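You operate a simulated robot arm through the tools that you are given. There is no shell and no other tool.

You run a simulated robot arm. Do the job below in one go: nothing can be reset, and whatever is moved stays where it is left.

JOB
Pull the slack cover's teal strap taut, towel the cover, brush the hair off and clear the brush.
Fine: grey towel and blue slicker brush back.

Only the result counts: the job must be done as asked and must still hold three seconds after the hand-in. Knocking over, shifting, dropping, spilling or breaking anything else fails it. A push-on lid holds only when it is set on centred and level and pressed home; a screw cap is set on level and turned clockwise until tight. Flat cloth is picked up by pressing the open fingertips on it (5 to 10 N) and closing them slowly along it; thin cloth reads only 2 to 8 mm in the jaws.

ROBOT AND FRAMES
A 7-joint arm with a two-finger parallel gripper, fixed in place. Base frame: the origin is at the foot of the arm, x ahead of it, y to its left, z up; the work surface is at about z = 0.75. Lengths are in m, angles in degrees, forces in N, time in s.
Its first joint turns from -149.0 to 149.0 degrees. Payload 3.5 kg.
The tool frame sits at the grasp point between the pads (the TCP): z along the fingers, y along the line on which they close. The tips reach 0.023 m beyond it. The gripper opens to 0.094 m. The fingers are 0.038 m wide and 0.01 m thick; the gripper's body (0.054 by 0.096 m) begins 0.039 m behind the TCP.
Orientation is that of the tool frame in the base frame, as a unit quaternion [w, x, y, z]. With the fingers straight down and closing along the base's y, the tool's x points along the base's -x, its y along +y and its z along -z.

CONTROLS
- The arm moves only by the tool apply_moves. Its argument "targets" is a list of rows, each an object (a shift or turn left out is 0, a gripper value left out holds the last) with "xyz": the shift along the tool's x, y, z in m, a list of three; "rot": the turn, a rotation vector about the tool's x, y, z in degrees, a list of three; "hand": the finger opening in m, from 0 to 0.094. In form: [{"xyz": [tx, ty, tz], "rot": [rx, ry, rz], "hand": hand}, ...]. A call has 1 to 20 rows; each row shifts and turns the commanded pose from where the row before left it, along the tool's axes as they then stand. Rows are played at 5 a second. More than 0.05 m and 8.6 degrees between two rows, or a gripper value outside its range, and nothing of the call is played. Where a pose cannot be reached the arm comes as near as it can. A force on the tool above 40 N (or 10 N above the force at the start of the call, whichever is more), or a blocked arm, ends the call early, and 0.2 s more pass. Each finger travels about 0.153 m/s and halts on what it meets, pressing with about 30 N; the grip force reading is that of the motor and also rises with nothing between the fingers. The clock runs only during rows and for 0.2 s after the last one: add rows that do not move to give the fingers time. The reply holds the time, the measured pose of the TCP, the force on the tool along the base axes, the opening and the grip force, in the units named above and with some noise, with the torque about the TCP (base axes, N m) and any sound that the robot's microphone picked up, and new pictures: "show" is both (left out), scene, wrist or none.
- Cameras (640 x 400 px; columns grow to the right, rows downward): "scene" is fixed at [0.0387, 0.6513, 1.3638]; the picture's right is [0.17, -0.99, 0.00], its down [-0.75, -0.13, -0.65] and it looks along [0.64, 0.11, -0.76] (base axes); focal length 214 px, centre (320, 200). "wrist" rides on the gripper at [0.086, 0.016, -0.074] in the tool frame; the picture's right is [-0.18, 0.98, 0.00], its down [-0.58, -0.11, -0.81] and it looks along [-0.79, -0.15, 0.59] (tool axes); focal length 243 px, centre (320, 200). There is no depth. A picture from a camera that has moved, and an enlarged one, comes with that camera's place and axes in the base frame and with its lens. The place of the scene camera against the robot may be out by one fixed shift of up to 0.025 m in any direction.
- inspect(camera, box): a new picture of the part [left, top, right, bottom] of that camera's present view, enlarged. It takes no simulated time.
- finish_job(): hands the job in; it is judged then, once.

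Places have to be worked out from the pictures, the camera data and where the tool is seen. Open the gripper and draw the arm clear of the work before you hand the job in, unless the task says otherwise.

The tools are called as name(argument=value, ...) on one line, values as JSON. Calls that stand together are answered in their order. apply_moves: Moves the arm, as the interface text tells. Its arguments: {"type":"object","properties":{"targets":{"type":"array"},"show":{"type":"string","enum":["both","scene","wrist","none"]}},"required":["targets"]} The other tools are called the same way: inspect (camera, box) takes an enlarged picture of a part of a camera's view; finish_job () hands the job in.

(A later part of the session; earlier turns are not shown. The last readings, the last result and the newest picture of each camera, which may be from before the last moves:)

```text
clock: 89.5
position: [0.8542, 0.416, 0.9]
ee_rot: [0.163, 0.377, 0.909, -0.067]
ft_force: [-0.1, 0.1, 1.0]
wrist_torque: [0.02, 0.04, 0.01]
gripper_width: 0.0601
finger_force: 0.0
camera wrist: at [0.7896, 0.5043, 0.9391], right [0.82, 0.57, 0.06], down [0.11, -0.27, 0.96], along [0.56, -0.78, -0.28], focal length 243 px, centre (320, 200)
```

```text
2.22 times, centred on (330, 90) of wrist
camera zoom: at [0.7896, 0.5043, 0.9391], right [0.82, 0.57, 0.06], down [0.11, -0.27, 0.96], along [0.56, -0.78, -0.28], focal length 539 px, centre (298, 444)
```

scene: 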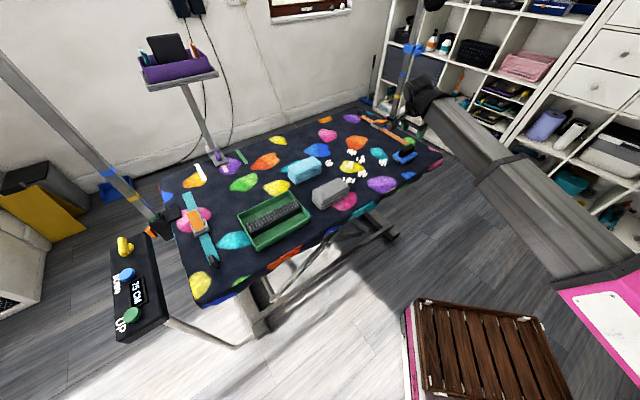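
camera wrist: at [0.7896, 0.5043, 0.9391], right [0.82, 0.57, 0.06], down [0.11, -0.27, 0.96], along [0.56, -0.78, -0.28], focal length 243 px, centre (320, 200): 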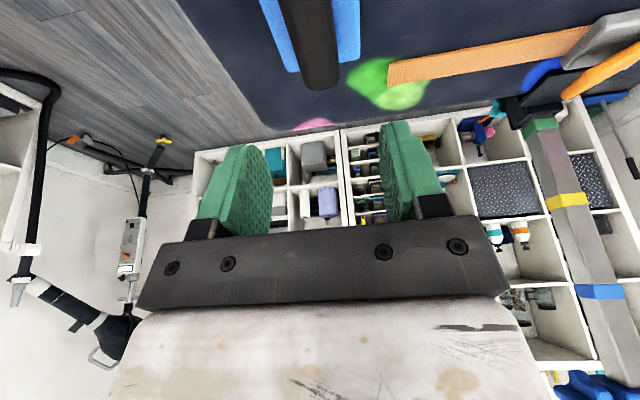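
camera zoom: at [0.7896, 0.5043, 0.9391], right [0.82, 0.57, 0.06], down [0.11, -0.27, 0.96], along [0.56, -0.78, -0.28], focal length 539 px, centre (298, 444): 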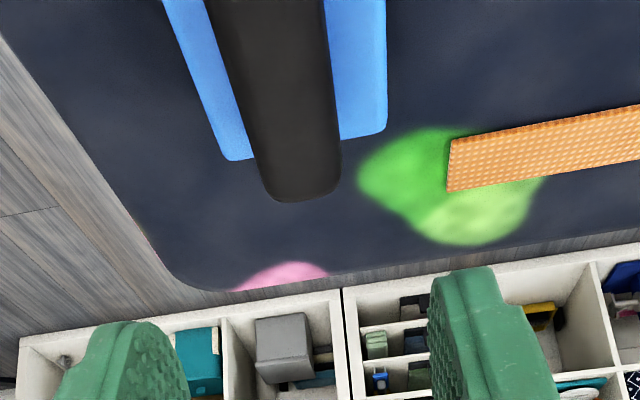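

apply_moves(targets=[{"xyz": [0.0098, -0.0005, 0.0264]}, {"xyz": [0.0098, 0, 0.0264]}, {"xyz": [0.0098, 0, 0.0264]}, {}])

inspect(camera="wrist", box=[220, 0, 440, 230])

inspect(camera="scene", box=[360, 110, 440, 180])

```text
clock: 90.5
position: [0.8526, 0.4115, 0.8132]
ee_rot: [0.164, 0.376, 0.91, -0.066]
ft_force: [-0.7, 0.6, -0.4]
wrist_torque: [-0.01, -0.03, -0.01]
gripper_width: 0.0601
finger_force: 0.1
camera wrist: at [0.7879, 0.5012, 0.8523], right [0.82, 0.57, 0.07], down [0.11, -0.27, 0.96], along [0.56, -0.78, -0.28], focal length 243 px, centre (320, 200)
```

scene: 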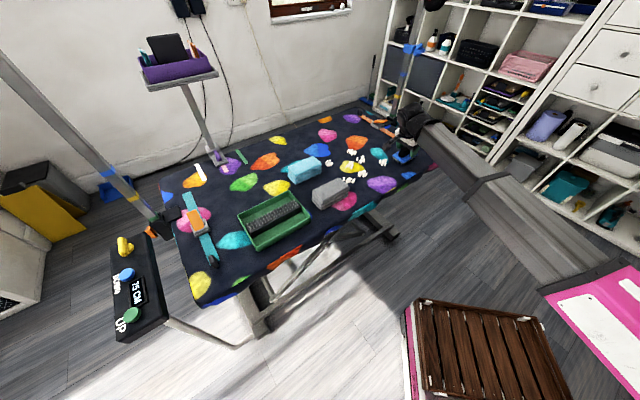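
wrist: 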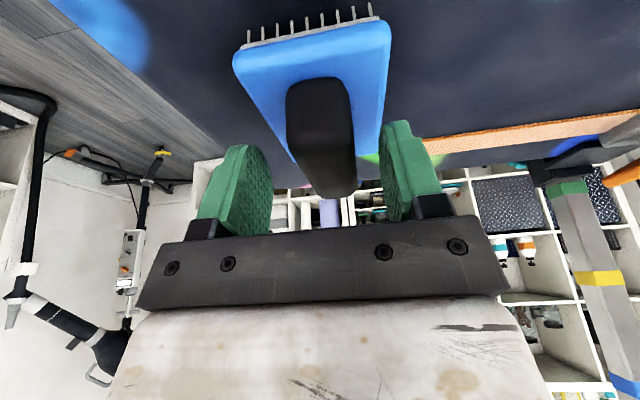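

```text
1.74 times, centred on (330, 115) of wrist
camera zoom: at [0.7879, 0.5012, 0.8523], right [0.82, 0.57, 0.07], down [0.11, -0.27, 0.96], along [0.56, -0.78, -0.28], focal length 422 px, centre (303, 348)
```

zoom: 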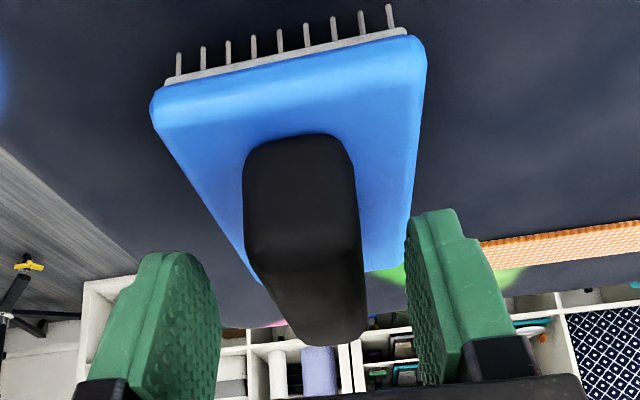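

```text
5.71 times, centred on (400, 145) of scene
camera zoom: at [0.0387, 0.6513, 1.3638], right [0.17, -0.99, 0.0], down [-0.75, -0.13, -0.65], along [0.64, 0.11, -0.76], focal length 1226 px, centre (-137, 514)
```

zoom: 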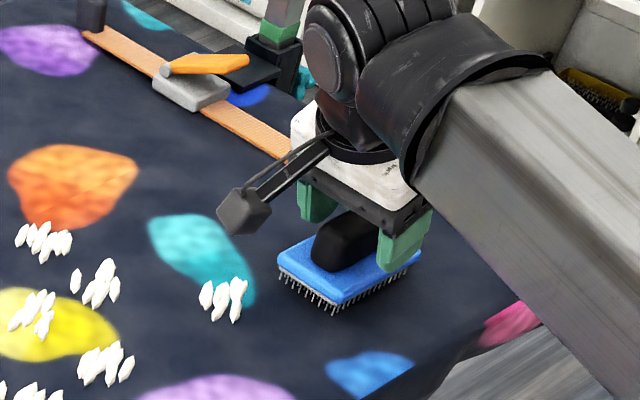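

apply_moves(targets=[{"xyz": [0.0013, 0, 0.0035]}, {"xyz": [0.0013, 0, 0.0035]}, {}], show="none")

```text
clock: 91.2
position: [0.8557, 0.4128, 0.8071]
ee_rot: [0.164, 0.377, 0.909, -0.067]
ft_force: [-0.5, -0.7, 0.1]
wrist_torque: [0.0, -0.03, -0.02]
gripper_width: 0.0601
finger_force: 0.1
```

apply_moves(targets=[{"xyz": [0.0007, 0, 0.0019]}, {"xyz": [0.0007, 0, 0.0019]}, {}], show="wrist")

inspect(camera="wrist", box=[220, 0, 440, 230])

```text
clock: 92.0
position: [0.8549, 0.4134, 0.8027]
ee_rot: [0.163, 0.379, 0.909, -0.067]
ft_force: [-0.4, 0.7, 10.6]
wrist_torque: [0.32, -0.12, 0.02]
gripper_width: 0.0602
finger_force: 0.1
camera wrist: at [0.7902, 0.5006, 0.8426], right [0.82, 0.57, 0.07], down [0.11, -0.27, 0.96], along [0.56, -0.78, -0.28], focal length 243 px, centre (320, 200)
```

wrist: 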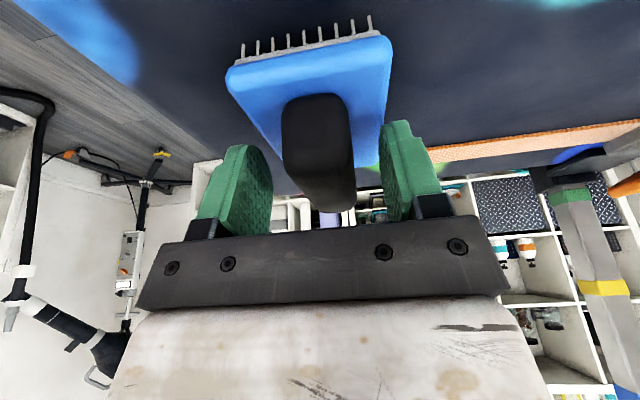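

```text
1.74 times, centred on (330, 115) of wrist
camera zoom: at [0.7902, 0.5006, 0.8426], right [0.82, 0.57, 0.07], down [0.11, -0.27, 0.96], along [0.56, -0.78, -0.28], focal length 422 px, centre (303, 348)
```

zoom: 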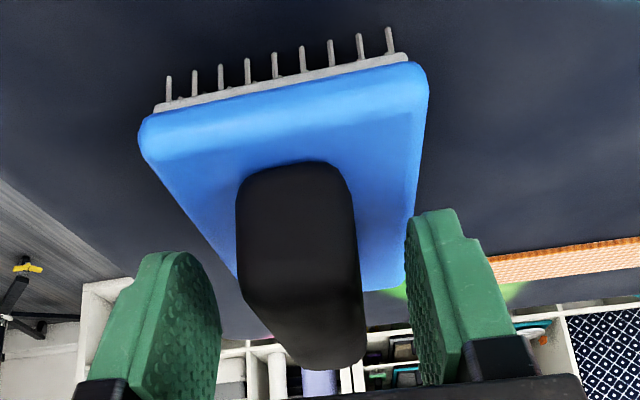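

The right fingertip just touches the brush plate (10 N), so I back up 2 mm and close on the handle.

apply_moves(targets=[{"xyz": [-0.0007, 0, -0.0019]}, {"hand": 0.045}, {"hand": 0.035}, {"hand": 0.025}, {"hand": 0.015}, {"hand": 0.005}, {"hand": 0.0}, {}], show="wrist")

```text
clock: 93.8
position: [0.8561, 0.4118, 0.8058]
ee_rot: [0.163, 0.377, 0.909, -0.066]
ft_force: [0.6, 0.6, -0.4]
wrist_torque: [0.01, 0.0, -0.01]
gripper_width: 0.0278
finger_force: 29.9
camera wrist: at [0.7909, 0.5009, 0.8441], right [0.82, 0.57, 0.06], down [0.11, -0.27, 0.96], along [0.56, -0.78, -0.28], focal length 243 px, centre (320, 200)
```

wrist: 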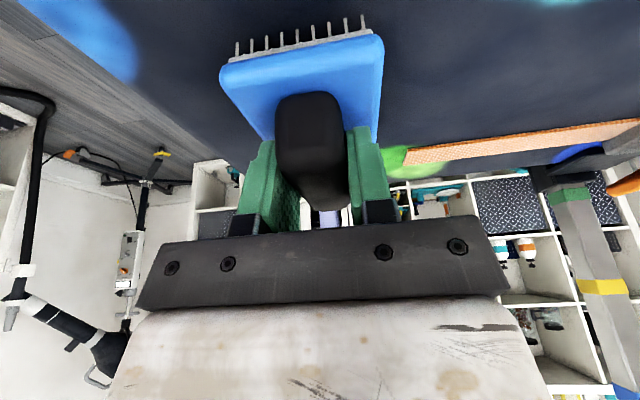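

The handle is gripped (27.8 mm). I lift the brush a few centimetres and check that it is level.

apply_moves(targets=[{"xyz": [-0.0069, 0, -0.0187]}, {"xyz": [-0.0069, 0, -0.0187]}, {"xyz": [-0.0069, 0, -0.0187]}, {}])

inspect(camera="wrist", box=[180, 0, 440, 230])

inspect(camera="scene", box=[360, 100, 440, 170])

```text
clock: 94.8
position: [0.8573, 0.4109, 0.8655]
ee_rot: [0.163, 0.378, 0.909, -0.067]
ft_force: [0.8, -1.6, -1.6]
wrist_torque: [-0.02, 0.02, -0.01]
gripper_width: 0.0279
finger_force: 30.1
camera wrist: at [0.7918, 0.5005, 0.9045], right [0.82, 0.57, 0.06], down [0.11, -0.27, 0.96], along [0.56, -0.78, -0.28], focal length 243 px, centre (320, 200)
```

scene: 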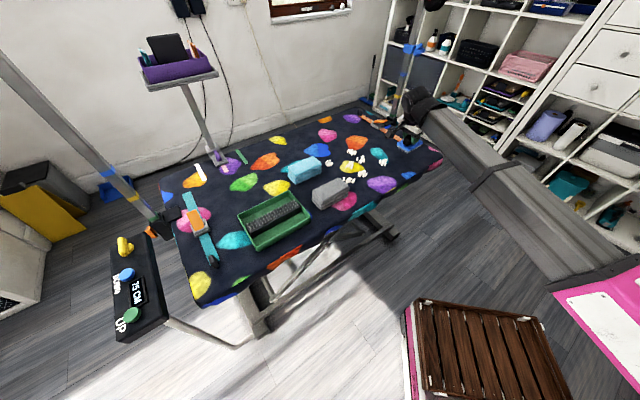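
wrist: 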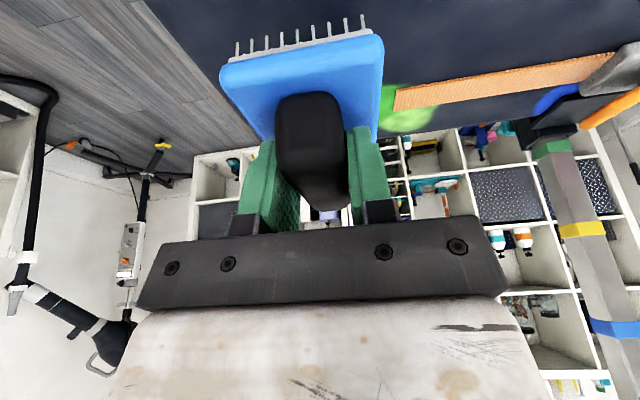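

```text
1.74 times, centred on (310, 115) of wrist
camera zoom: at [0.7918, 0.5005, 0.9045], right [0.82, 0.57, 0.06], down [0.11, -0.27, 0.96], along [0.56, -0.78, -0.28], focal length 422 px, centre (337, 348)
```

zoom: 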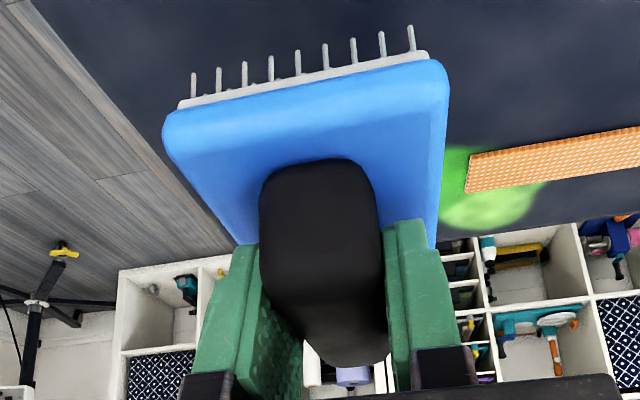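

```text
5.71 times, centred on (400, 135) of scene
camera zoom: at [0.0387, 0.6513, 1.3638], right [0.17, -0.99, 0.0], down [-0.75, -0.13, -0.65], along [0.64, 0.11, -0.76], focal length 1226 px, centre (-137, 571)
```

zoom: 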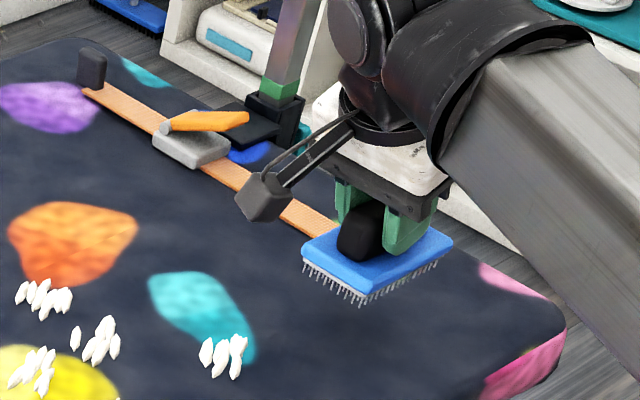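

The brush is held level. I raise it, bring it back over the middle and swing the hand 90° so it reaches outward as the towel did.

apply_moves(targets=[{"xyz": [0.0341, -0.0028, -0.0285]}, {"xyz": [0.0341, -0.0028, -0.0285]}, {"xyz": [0.0341, -0.0028, -0.0285]}, {"xyz": [0.0341, -0.0028, -0.0285]}, {"xyz": [0.0341, -0.0028, -0.0285]}, {"rot": [-2.847, 0, -7.661]}, {"rot": [-2.847, 0, -7.661]}, {"rot": [-2.847, 0, -7.661]}, {"rot": [-2.847, 0, -7.661]}, {"rot": [-2.847, 0, -7.661]}, {"rot": [-2.847, 0, -7.661]}, {"rot": [-2.847, 0, -7.661]}, {"rot": [-2.847, 0, -7.661]}, {"rot": [-2.847, 0, -7.661]}, {"rot": [-2.847, 0, -7.661]}, {"rot": [-2.847, 0, -7.661]}, {}])

inspect(camera="scene", box=[290, 100, 430, 200])

```text
clock: 98.5
position: [0.697, 0.5514, 0.9394]
ee_rot: [0.164, -0.376, 0.909, 0.069]
ft_force: [0.3, -0.3, -1.5]
wrist_torque: [0.01, -0.02, 0.0]
gripper_width: 0.0275
finger_force: 30.2
camera wrist: at [0.6096, 0.4881, 0.9779], right [-0.57, 0.82, 0.07], down [0.26, 0.11, 0.96], along [0.78, 0.57, -0.28], focal length 243 px, centre (320, 200)
```

scene: 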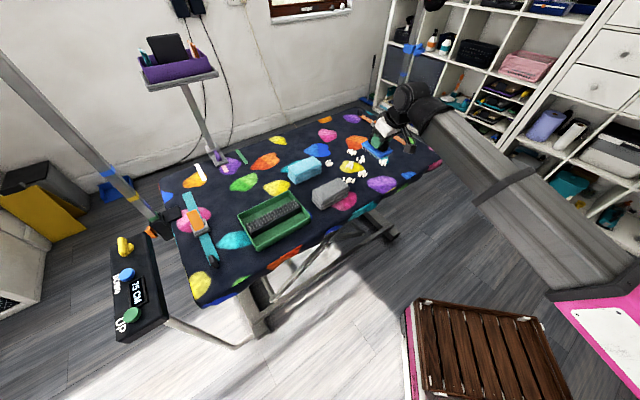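
wrist: 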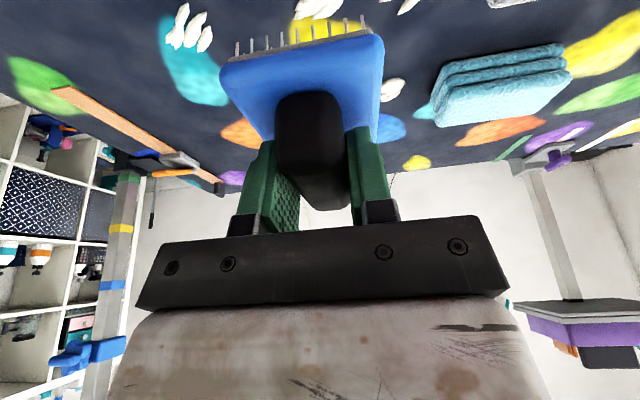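

```text
4.00 times, centred on (360, 150) of scene
camera zoom: at [0.0387, 0.6513, 1.3638], right [0.17, -0.99, 0.0], down [-0.75, -0.13, -0.65], along [0.64, 0.11, -0.76], focal length 858 px, centre (160, 400)
```

zoom: 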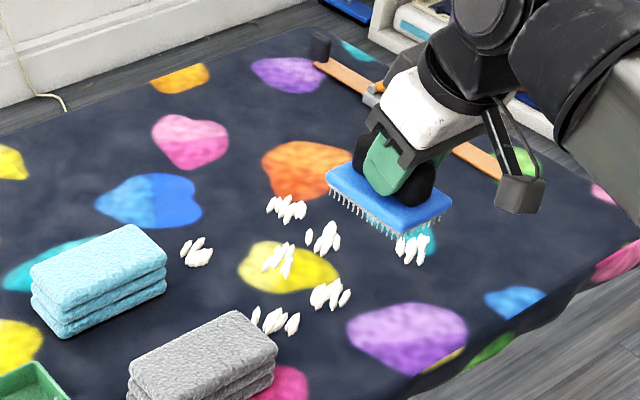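

Everything is level and oriented. I lower the brush to just above the start of the near row, at clump A.

apply_moves(targets=[{"xyz": [-0.0026, 0.0214, 0.0302]}, {"xyz": [-0.0026, 0.0214, 0.0302]}, {"xyz": [-0.0026, 0.0214, 0.0302]}, {"xyz": [-0.0026, 0.0214, 0.0302]}, {"xyz": [0.0053, 0, 0.014]}, {}])

inspect(camera="scene", box=[290, 110, 430, 210])

```text
clock: 99.8
position: [0.6733, 0.6491, 0.8164]
ee_rot: [0.164, -0.374, 0.91, 0.068]
ft_force: [0.8, 0.1, -1.1]
wrist_torque: [-0.01, 0.01, -0.03]
gripper_width: 0.0275
finger_force: 30.4
camera wrist: at [0.5853, 0.5859, 0.8537], right [-0.57, 0.82, 0.07], down [0.26, 0.11, 0.96], along [0.78, 0.56, -0.28], focal length 243 px, centre (320, 200)
```

scene: 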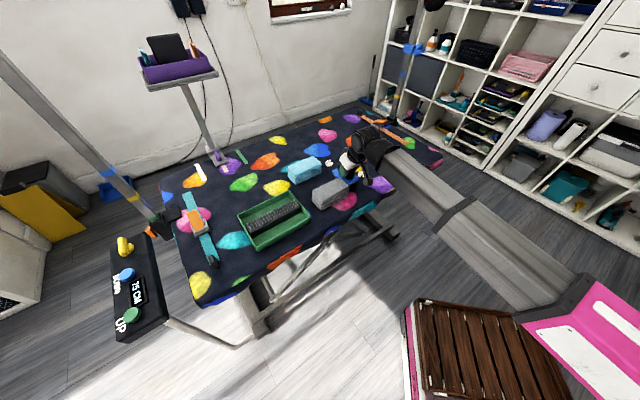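
wrist: 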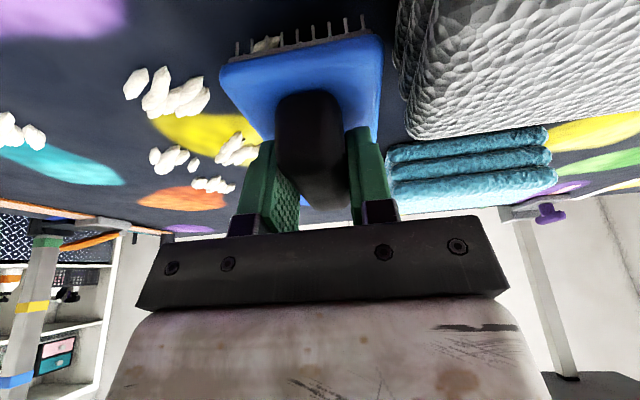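

```text
4.00 times, centred on (360, 160) of scene
camera zoom: at [0.0387, 0.6513, 1.3638], right [0.17, -0.99, 0.0], down [-0.75, -0.13, -0.65], along [0.64, 0.11, -0.76], focal length 858 px, centre (160, 360)
```

zoom: 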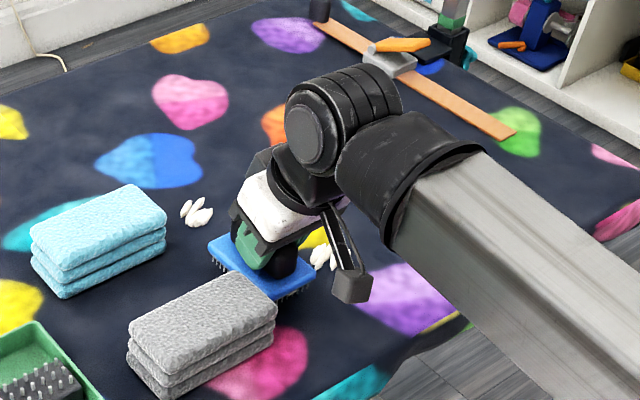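

apply_moves(targets=[{"xyz": [0.0016, 0, 0.0042]}, {"xyz": [0.0014, 0, 0.0037]}, {}], show="none")

```text
clock: 100.7
position: [0.674, 0.6493, 0.806]
ee_rot: [0.164, -0.375, 0.91, 0.069]
ft_force: [0.4, 0.3, -0.3]
wrist_torque: [0.01, 0.01, 0.02]
gripper_width: 0.0276
finger_force: 29.8
```

apply_moves(targets=[{"xyz": [0.0004, 0, 0.0011]}, {}], show="none")

```text
clock: 101.2
position: [0.6743, 0.6485, 0.8056]
ee_rot: [0.165, -0.374, 0.91, 0.068]
ft_force: [0.4, 0.1, -1.7]
wrist_torque: [-0.01, 0.04, 0.0]
gripper_width: 0.0278
finger_force: 30.3
```

apply_moves(targets=[{"xyz": [0.0004, 0, 0.0011]}, {}], show="none")

```text
clock: 101.8
position: [0.6738, 0.649, 0.8065]
ee_rot: [0.164, -0.375, 0.91, 0.068]
ft_force: [-1.5, 0.8, 4.3]
wrist_torque: [-0.14, 0.07, -0.05]
gripper_width: 0.0278
finger_force: 29.7
```

Light bristle contact (4 N). I start the stroke along the near row.

apply_moves(targets=[{"xyz": [0.0001, -0.01, 0.0003]}, {"xyz": [0, -0.01, 0]}, {"xyz": [0, -0.01, 0]}, {"xyz": [0, -0.01, 0]}, {"xyz": [0, -0.01, 0]}, {"xyz": [0, -0.01, 0]}, {}])

inspect(camera="scene", box=[290, 110, 430, 210])

```text
clock: 103.5
position: [0.7157, 0.6038, 0.8041]
ee_rot: [0.164, -0.375, 0.91, 0.069]
ft_force: [-5.5, 4.1, 17.9]
wrist_torque: [0.3, -0.3, 0.16]
gripper_width: 0.0275
finger_force: 30.6
camera wrist: at [0.6273, 0.541, 0.8426], right [-0.57, 0.82, 0.07], down [0.26, 0.11, 0.96], along [0.78, 0.56, -0.28], focal length 243 px, centre (320, 200)
```

scene: 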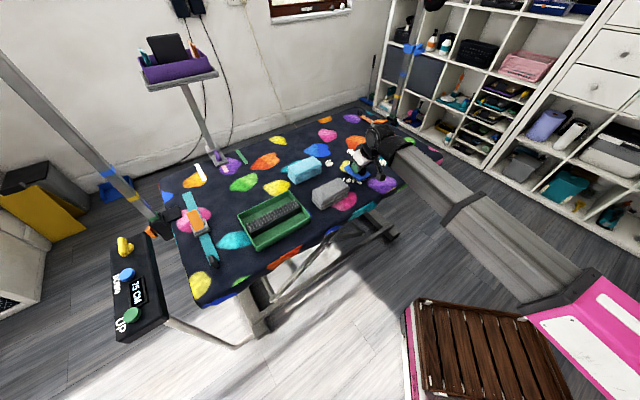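
wrist: 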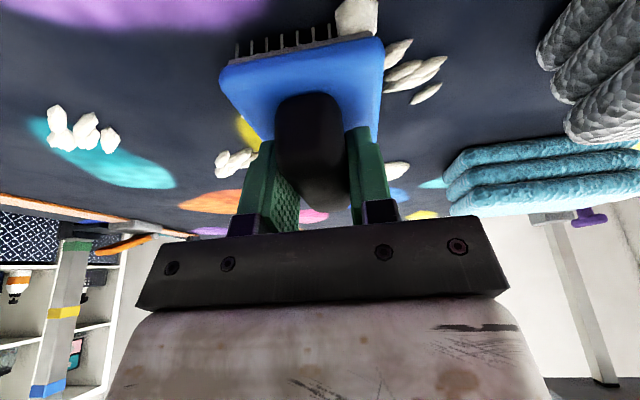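

```text
4.00 times, centred on (360, 160) of scene
camera zoom: at [0.0387, 0.6513, 1.3638], right [0.17, -0.99, 0.0], down [-0.75, -0.13, -0.65], along [0.64, 0.11, -0.76], focal length 858 px, centre (160, 360)
```

zoom: 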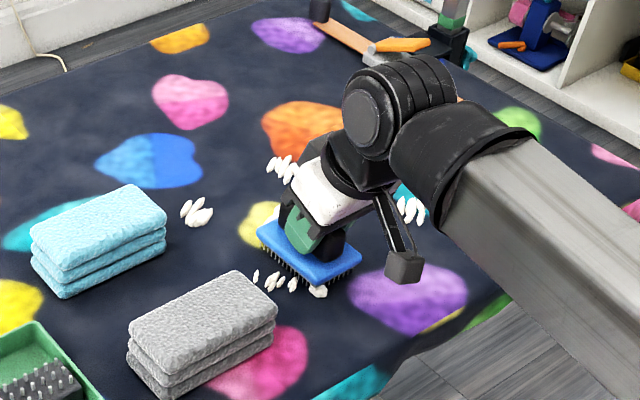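

Hair is being picked up progressively: A's strands are thinner and a wad shows at the brush edge. I continue the stroke over B and toward F with slightly less press.

apply_moves(targets=[{"xyz": [-0.0001, -0.01, -0.0003]}, {"xyz": [0, -0.01, 0]}, {"xyz": [0, -0.01, 0]}, {"xyz": [0, -0.01, 0]}, {"xyz": [0, -0.01, 0]}, {"xyz": [0, -0.01, 0]}, {"xyz": [0, -0.01, 0]}, {"xyz": [0, -0.01, 0]}, {"xyz": [0, -0.01, 0]}, {}])

inspect(camera="scene", box=[290, 110, 430, 210])

inspect(camera="wrist", box=[180, 0, 520, 180])

```text
clock: 105.7
position: [0.7791, 0.5417, 0.8036]
ee_rot: [0.164, -0.376, 0.91, 0.069]
ft_force: [0.1, -0.4, -0.6]
wrist_torque: [-0.03, -0.05, 0.02]
gripper_width: 0.0278
finger_force: 30.0
camera wrist: at [0.6914, 0.4792, 0.8428], right [-0.57, 0.82, 0.07], down [0.26, 0.11, 0.96], along [0.78, 0.56, -0.28], focal length 243 px, centre (320, 200)
```

scene: 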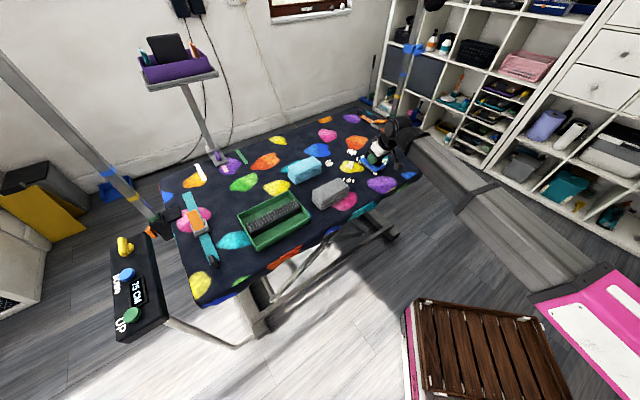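
wrist: 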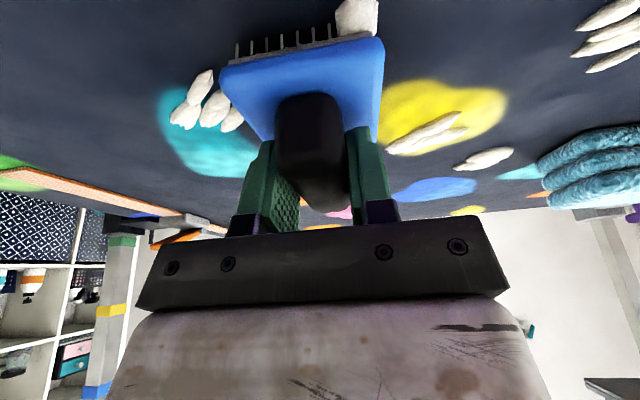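

```text
4.00 times, centred on (360, 160) of scene
camera zoom: at [0.0387, 0.6513, 1.3638], right [0.17, -0.99, 0.0], down [-0.75, -0.13, -0.65], along [0.64, 0.11, -0.76], focal length 858 px, centre (160, 360)
```

zoom: 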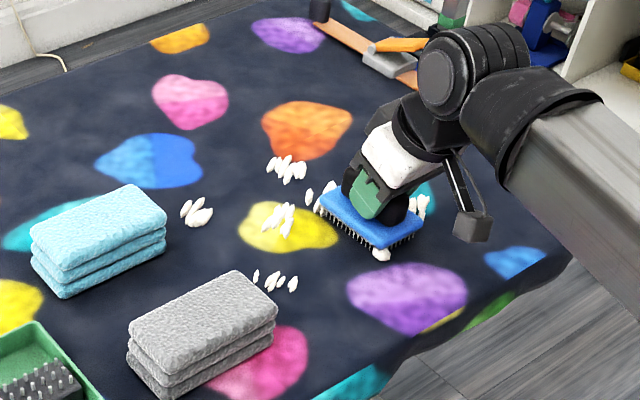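

```text
1.88 times, centred on (350, 90) of wrist
camera zoom: at [0.6914, 0.4792, 0.8428], right [-0.57, 0.82, 0.07], down [0.26, 0.11, 0.96], along [0.78, 0.56, -0.28], focal length 457 px, centre (264, 407)
```

zoom: 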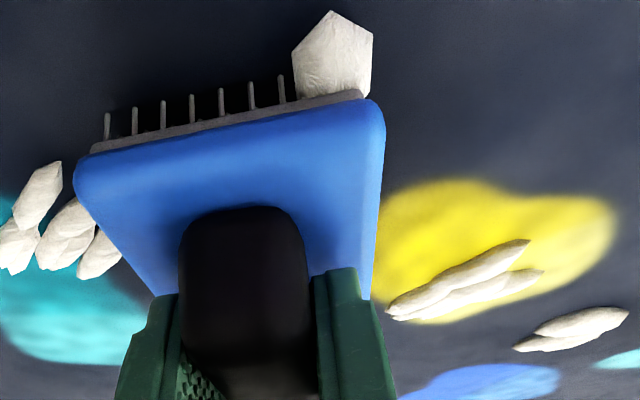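

Clump B is gone from the cover and rides on the brush. Contact has become too light, so I lower a little and continue over F.

apply_moves(targets=[{"xyz": [0.0003, 0, 0.0009]}, {}], show="none")

```text
clock: 106.2
position: [0.7794, 0.5427, 0.8036]
ee_rot: [0.164, -0.376, 0.909, 0.07]
ft_force: [2.0, 0.2, 9.6]
wrist_torque: [-0.24, -0.08, 0.06]
gripper_width: 0.0279
finger_force: 29.9
```

apply_moves(targets=[{"xyz": [0, -0.01, 0]}, {"xyz": [0, -0.01, 0]}, {"xyz": [0, -0.01, 0]}, {"xyz": [0, -0.01, 0]}, {"xyz": [0, -0.01, 0]}, {"xyz": [0, -0.01, 0]}, {"xyz": [0, -0.01, 0]}, {"xyz": [0, -0.01, 0]}, {"xyz": [0, -0.01, 0]}, {}])

inspect(camera="scene", box=[310, 100, 450, 200])

```text
clock: 108.5
position: [0.8427, 0.4784, 0.8041]
ee_rot: [0.164, -0.375, 0.91, 0.068]
ft_force: [-3.3, 3.1, 12.4]
wrist_torque: [0.1, -0.11, 0.05]
gripper_width: 0.0276
finger_force: 30.5
camera wrist: at [0.7546, 0.4145, 0.8426], right [-0.57, 0.82, 0.07], down [0.26, 0.11, 0.96], along [0.78, 0.56, -0.28], focal length 243 px, centre (320, 200)
```

scene: 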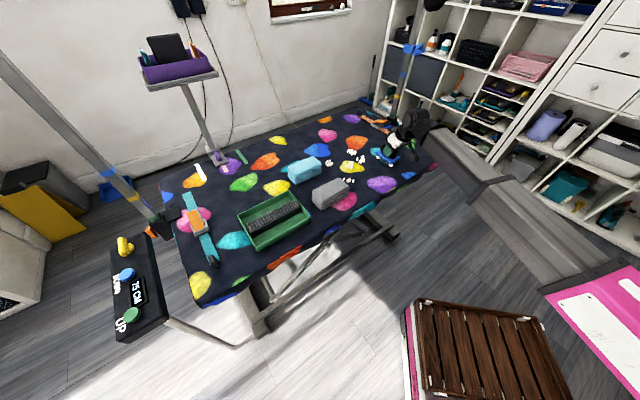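
wrist: 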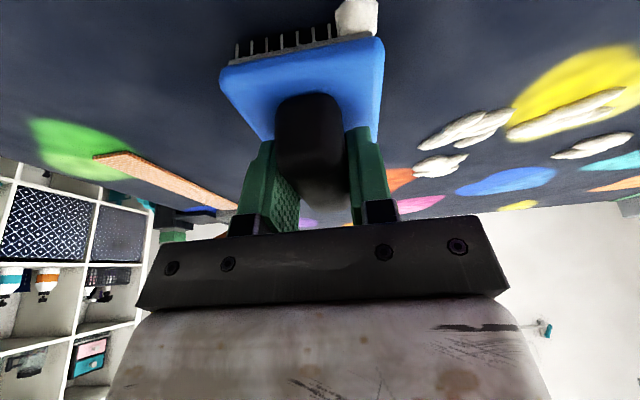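

```text
4.00 times, centred on (380, 150) of scene
camera zoom: at [0.0387, 0.6513, 1.3638], right [0.17, -0.99, 0.0], down [-0.75, -0.13, -0.65], along [0.64, 0.11, -0.76], focal length 858 px, centre (80, 400)
```

zoom: 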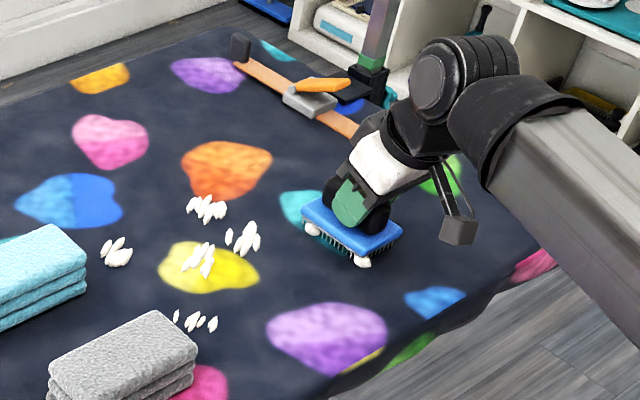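

B and F are on the brush now (two wads visible). I lift and move to the outer row, starting beyond D and E.

apply_moves(targets=[{"xyz": [-0.0079, 0, -0.021]}, {"xyz": [-0.0079, 0, -0.021]}, {"xyz": [-0.0302, 0.0158, 0.0113]}, {"xyz": [-0.0302, 0.0158, 0.0113]}, {"xyz": [-0.0302, 0.0158, 0.0113]}, {}])

inspect(camera="scene", box=[310, 100, 450, 200])

inspect(camera="wrist", box=[180, 0, 520, 180])

```text
clock: 109.8
position: [0.8784, 0.5793, 0.8468]
ee_rot: [0.164, -0.375, 0.91, 0.068]
ft_force: [0.2, -0.1, -0.3]
wrist_torque: [0.01, 0.01, -0.02]
gripper_width: 0.0277
finger_force: 29.9
camera wrist: at [0.7908, 0.5161, 0.8859], right [-0.57, 0.82, 0.07], down [0.26, 0.11, 0.96], along [0.78, 0.56, -0.28], focal length 243 px, centre (320, 200)
```

scene: 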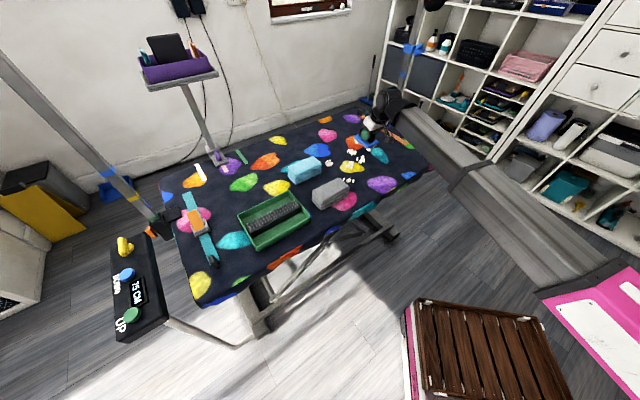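
wrist: 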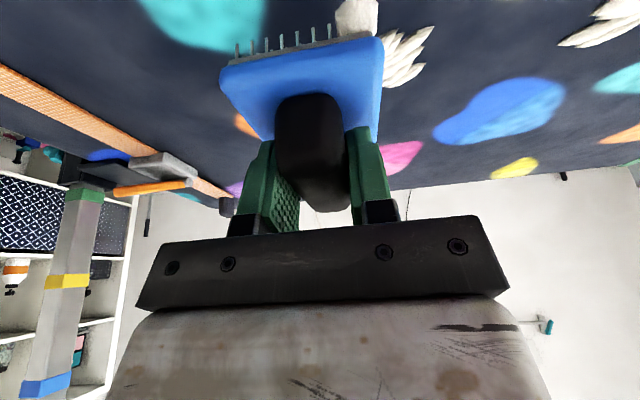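

```text
4.00 times, centred on (380, 150) of scene
camera zoom: at [0.0387, 0.6513, 1.3638], right [0.17, -0.99, 0.0], down [-0.75, -0.13, -0.65], along [0.64, 0.11, -0.76], focal length 858 px, centre (80, 400)
```

zoom: 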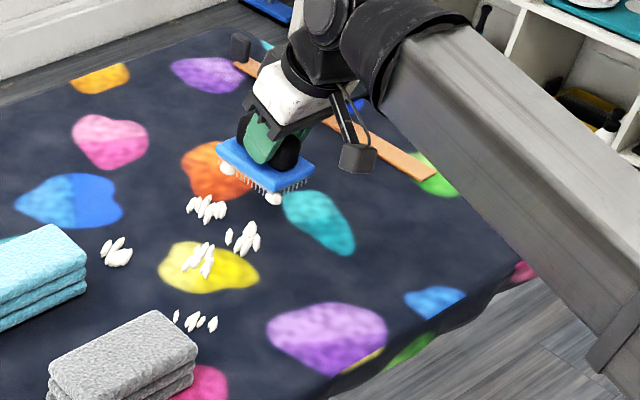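

```text
1.88 times, centred on (350, 90) of wrist
camera zoom: at [0.7908, 0.5161, 0.8859], right [-0.57, 0.82, 0.07], down [0.26, 0.11, 0.96], along [0.78, 0.56, -0.28], focal length 457 px, centre (264, 407)
```

zoom: 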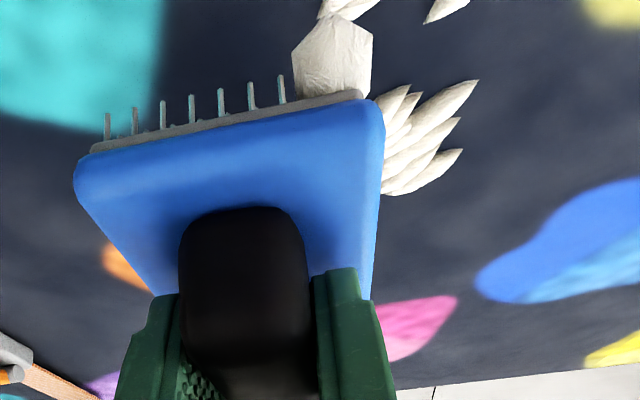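

F is fully off the cover. I lower to contact and stroke back across D, E, C toward G.

apply_moves(targets=[{"xyz": [0.007, 0, 0.0187]}, {"xyz": [0.007, 0, 0.0187]}, {"xyz": [0.0006, 0, 0.0015]}, {}], show="none")

```text
clock: 110.8
position: [0.879, 0.581, 0.8061]
ee_rot: [0.164, -0.375, 0.91, 0.068]
ft_force: [0.5, 1.0, -1.6]
wrist_torque: [0.0, 0.02, 0.01]
gripper_width: 0.0278
finger_force: 30.1
```

apply_moves(targets=[{"xyz": [0.0006, 0, 0.0016]}, {"xyz": [0.0002, 0, 0.0005]}, {}], show="none")

```text
clock: 111.7
position: [0.8782, 0.5797, 0.8042]
ee_rot: [0.164, -0.375, 0.91, 0.068]
ft_force: [-1.1, 2.0, 4.6]
wrist_torque: [-0.05, -0.05, 0.06]
gripper_width: 0.0277
finger_force: 30.0
```

apply_moves(targets=[{"xyz": [0.0001, 0.01, 0.0003]}, {"xyz": [0, 0.01, 0]}, {"xyz": [0, 0.01, 0]}, {"xyz": [0, 0.01, 0]}, {"xyz": [0, 0.01, 0]}, {"xyz": [0, 0.01, 0]}, {"xyz": [0, 0.01, 0]}, {"xyz": [0, 0.01, 0]}, {"xyz": [0, 0.01, 0]}, {}])

inspect(camera="scene", box=[310, 100, 450, 200])

inspect(camera="wrist", box=[180, 0, 520, 180])

```text
clock: 113.8
position: [0.8154, 0.6442, 0.8046]
ee_rot: [0.164, -0.375, 0.91, 0.068]
ft_force: [-0.3, 0.0, -0.5]
wrist_torque: [-0.03, 0.0, -0.02]
gripper_width: 0.0277
finger_force: 30.1
camera wrist: at [0.7274, 0.5814, 0.843], right [-0.57, 0.82, 0.07], down [0.27, 0.11, 0.96], along [0.78, 0.56, -0.28], focal length 243 px, centre (320, 200)
```

scene: 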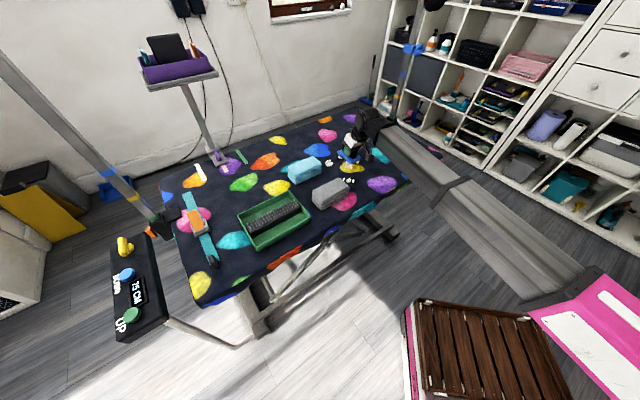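
wrist: 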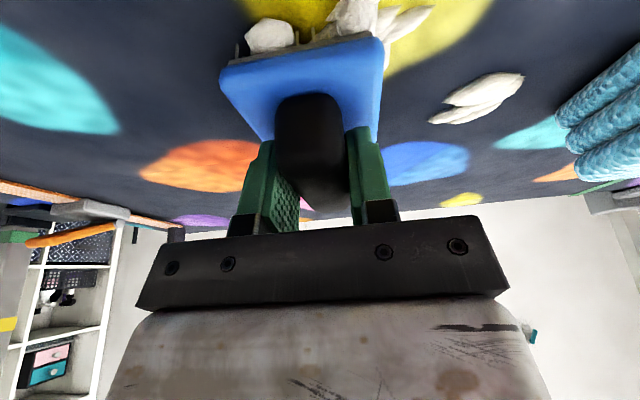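

```text
4.00 times, centred on (380, 150) of scene
camera zoom: at [0.0387, 0.6513, 1.3638], right [0.17, -0.99, 0.0], down [-0.75, -0.13, -0.65], along [0.64, 0.11, -0.76], focal length 858 px, centre (80, 400)
```

zoom: 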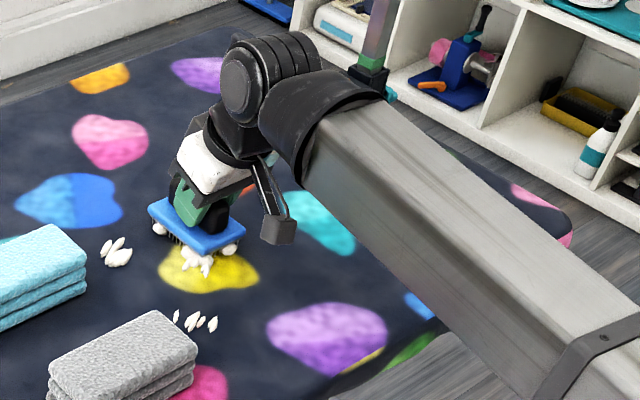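

```text
1.88 times, centred on (350, 90) of wrist
camera zoom: at [0.7274, 0.5814, 0.843], right [-0.57, 0.82, 0.07], down [0.27, 0.11, 0.96], along [0.78, 0.56, -0.28], focal length 457 px, centre (264, 407)
```

zoom: 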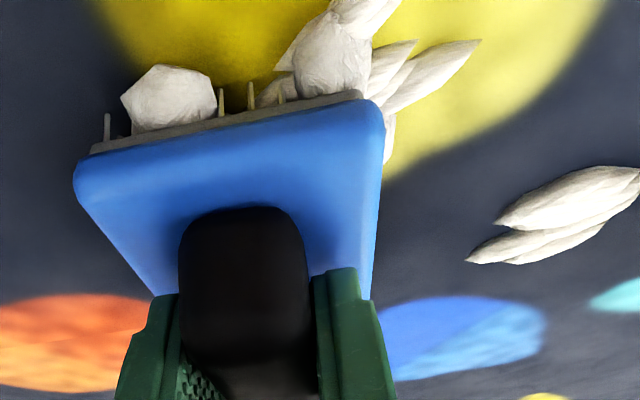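

D and E are collected. Contact is light again; I lower slightly and continue over C to G, stopping well short of the cyan towel.

apply_moves(targets=[{"xyz": [0.0003, 0, 0.0008]}, {}], show="none")

```text
clock: 114.5
position: [0.8151, 0.6445, 0.8044]
ee_rot: [0.164, -0.375, 0.91, 0.068]
ft_force: [-1.1, 0.2, 11.0]
wrist_torque: [-0.28, 0.16, -0.02]
gripper_width: 0.0278
finger_force: 29.9
```

apply_moves(targets=[{"xyz": [0, 0.01, 0]}, {"xyz": [0, 0.01, 0]}, {"xyz": [0, 0.01, 0]}, {"xyz": [0, 0.01, 0]}, {"xyz": [0, 0.01, 0]}, {"xyz": [0, 0.01, 0]}, {}])

inspect(camera="scene", box=[290, 110, 430, 210])

inspect(camera="wrist", box=[180, 0, 520, 180])

```text
clock: 115.4
position: [0.7914, 0.6686, 0.8035]
ee_rot: [0.167, -0.373, 0.91, 0.068]
ft_force: [-0.3, -4.0, 13.7]
wrist_torque: [-0.24, 0.43, 0.07]
gripper_width: 0.0278
finger_force: 29.7
stopped in row 4: the force on the tool passed its limit at 40 N (the readings are from after the stop); the commanded pose is now the measured one
camera wrist: at [0.7034, 0.606, 0.8421], right [-0.57, 0.82, 0.07], down [0.26, 0.11, 0.96], along [0.78, 0.56, -0.27], focal length 243 px, centre (320, 200)
```

scene: 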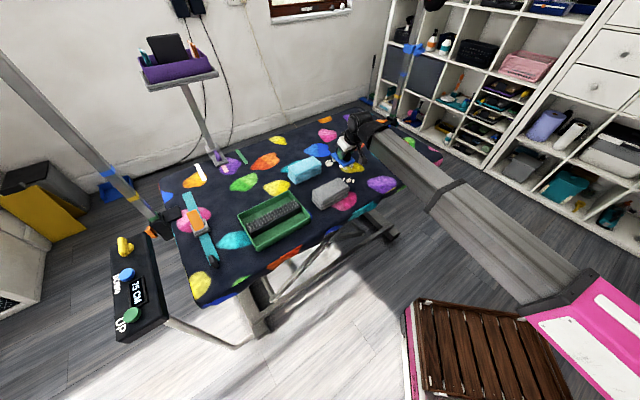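
wrist: 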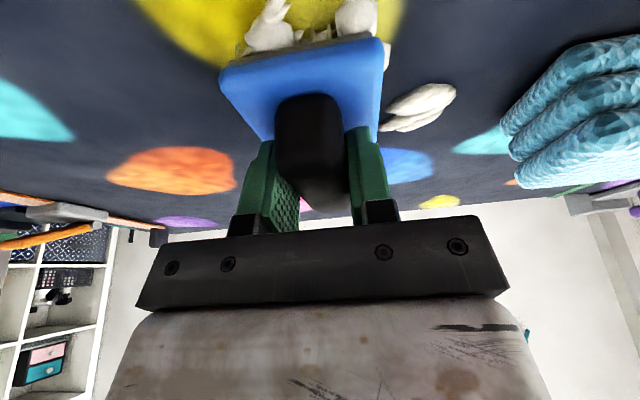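

```text
4.00 times, centred on (360, 160) of scene
camera zoom: at [0.0387, 0.6513, 1.3638], right [0.17, -0.99, 0.0], down [-0.75, -0.13, -0.65], along [0.64, 0.11, -0.76], focal length 858 px, centre (160, 360)
```

zoom: 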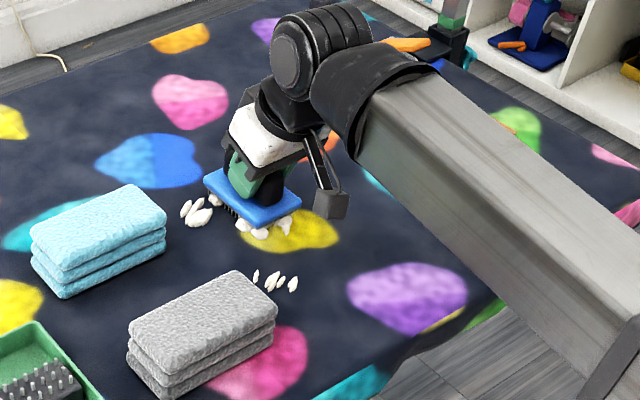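

```text
1.88 times, centred on (350, 90) of wrist
camera zoom: at [0.7034, 0.606, 0.8421], right [-0.57, 0.82, 0.07], down [0.26, 0.11, 0.96], along [0.78, 0.56, -0.27], focal length 457 px, centre (264, 407)
```

zoom: 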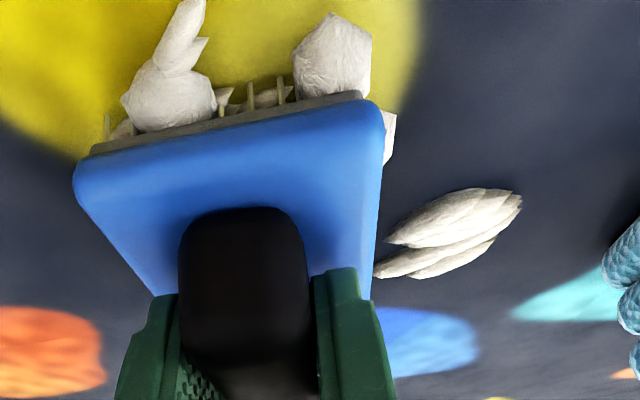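

The stroke briefly hit 40 N and stopped; I ease up slightly, correct the small tilt change and continue toward G.

apply_moves(targets=[{"xyz": [-0.0003, 0, -0.0008], "rot": [0, 0.3, 0]}, {}], show="none")

```text
clock: 116.0
position: [0.7925, 0.6708, 0.8038]
ee_rot: [0.163, -0.374, 0.91, 0.068]
ft_force: [1.1, -4.2, 12.2]
wrist_torque: [0.27, -0.4, -0.19]
gripper_width: 0.0277
finger_force: 30.2
```

apply_moves(targets=[{"xyz": [-0.0001, 0.008, -0.0002]}, {"xyz": [0, 0.008, 0]}, {"xyz": [0, 0.008, 0]}, {"xyz": [0, 0.008, 0]}, {"xyz": [0, 0.008, 0]}, {}])

inspect(camera="scene", box=[290, 110, 430, 210])

inspect(camera="wrist", box=[180, 0, 520, 180])

```text
clock: 117.4
position: [0.7657, 0.6972, 0.8051]
ee_rot: [0.163, -0.374, 0.91, 0.066]
ft_force: [-0.5, -0.1, -1.4]
wrist_torque: [-0.03, -0.02, 0.0]
gripper_width: 0.0277
finger_force: 30.0
camera wrist: at [0.6767, 0.6344, 0.8437], right [-0.57, 0.82, 0.06], down [0.27, 0.11, 0.96], along [0.78, 0.56, -0.28], focal length 243 px, centre (320, 200)
```

scene: 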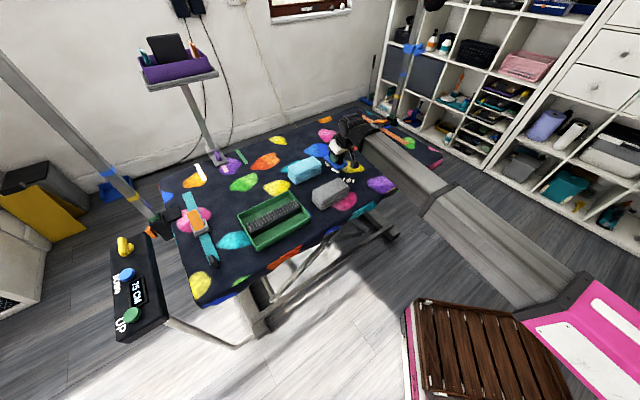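
wrist: 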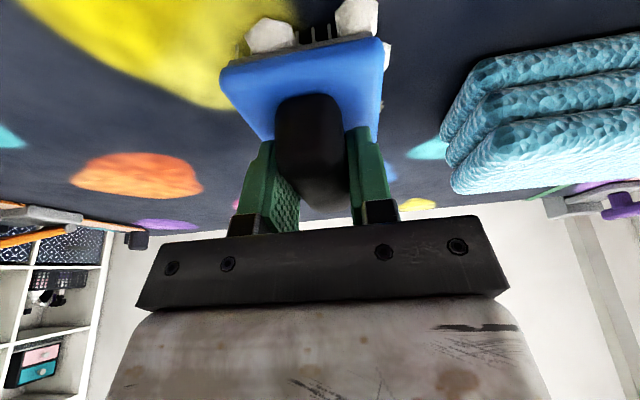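

```text
4.00 times, centred on (360, 160) of scene
camera zoom: at [0.0387, 0.6513, 1.3638], right [0.17, -0.99, 0.0], down [-0.75, -0.13, -0.65], along [0.64, 0.11, -0.76], focal length 858 px, centre (160, 360)
```

zoom: 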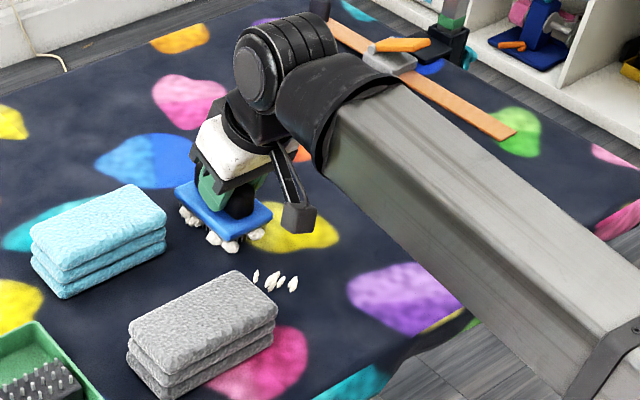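

```text
1.88 times, centred on (350, 90) of wrist
camera zoom: at [0.6767, 0.6344, 0.8437], right [-0.57, 0.82, 0.06], down [0.27, 0.11, 0.96], along [0.78, 0.56, -0.28], focal length 457 px, centre (264, 407)
```

zoom: 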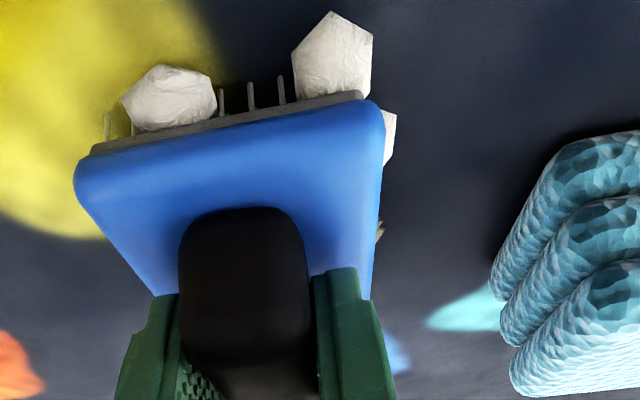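

C is gone too. I lower to contact again and finish over G with short strokes, ending 2 cm short of the cyan towel.

apply_moves(targets=[{"xyz": [0.0003, 0, 0.0008]}, {"xyz": [0.0001, 0, 0.0003]}, {}], show="none")

```text
clock: 118.2
position: [0.7643, 0.6969, 0.8036]
ee_rot: [0.164, -0.374, 0.91, 0.068]
ft_force: [-1.4, -0.8, 8.2]
wrist_torque: [0.31, -0.27, -0.01]
gripper_width: 0.0273
finger_force: 29.6
```

apply_moves(targets=[{"xyz": [0, 0.008, 0]}, {"xyz": [0, 0.008, 0]}, {"xyz": [0, 0.008, 0]}, {"xyz": [0, 0.006, 0]}, {}, {"xyz": [0, -0.01, 0]}, {"xyz": [0, -0.01, 0]}, {"xyz": [0, -0.01, 0]}, {"xyz": [0, -0.01, 0]}, {"xyz": [0, -0.01, 0]}, {}])

inspect(camera="scene", box=[290, 110, 430, 210])

inspect(camera="wrist", box=[180, 0, 520, 180])

```text
clock: 120.6
position: [0.7773, 0.6846, 0.8043]
ee_rot: [0.163, -0.376, 0.91, 0.067]
ft_force: [-3.9, 4.0, 13.0]
wrist_torque: [0.65, -0.37, 0.31]
gripper_width: 0.0276
finger_force: 30.7
camera wrist: at [0.69, 0.6222, 0.8427], right [-0.57, 0.82, 0.06], down [0.27, 0.11, 0.96], along [0.78, 0.56, -0.28], focal length 243 px, centre (320, 200)
```

scene: 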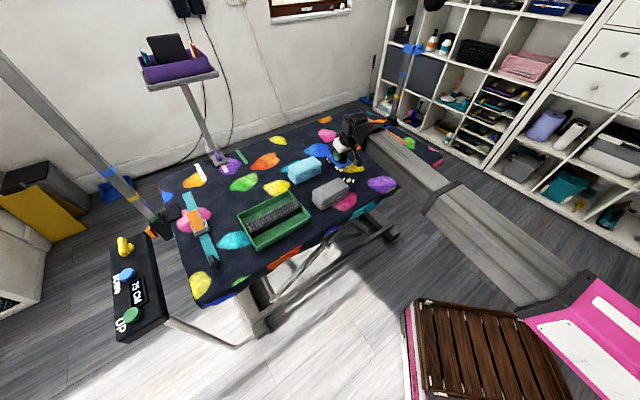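
wrist: 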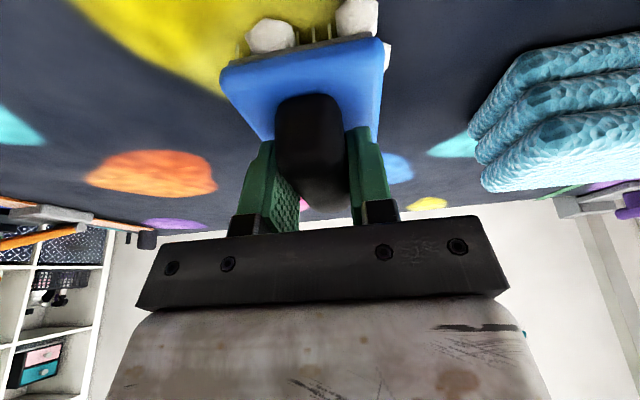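

```text
4.00 times, centred on (360, 160) of scene
camera zoom: at [0.0387, 0.6513, 1.3638], right [0.17, -0.99, 0.0], down [-0.75, -0.13, -0.65], along [0.64, 0.11, -0.76], focal length 858 px, centre (160, 360)
```

zoom: 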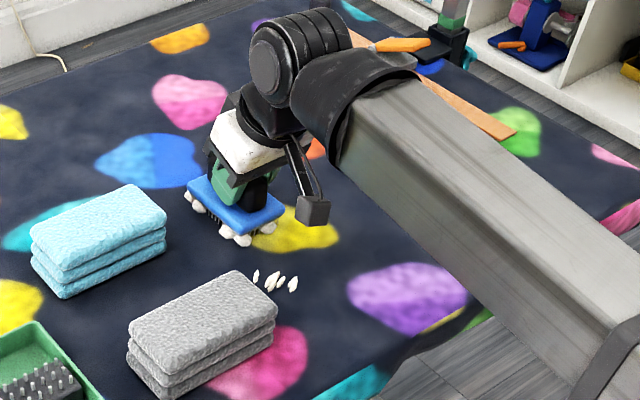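

```text
1.88 times, centred on (350, 90) of wrist
camera zoom: at [0.69, 0.6222, 0.8427], right [-0.57, 0.82, 0.06], down [0.27, 0.11, 0.96], along [0.78, 0.56, -0.28], focal length 457 px, centre (264, 407)
```

zoom: 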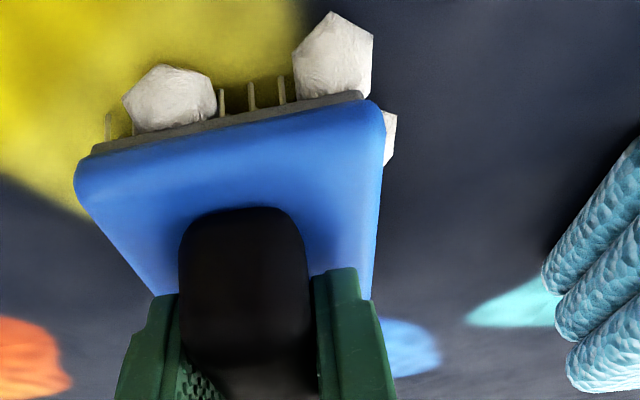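

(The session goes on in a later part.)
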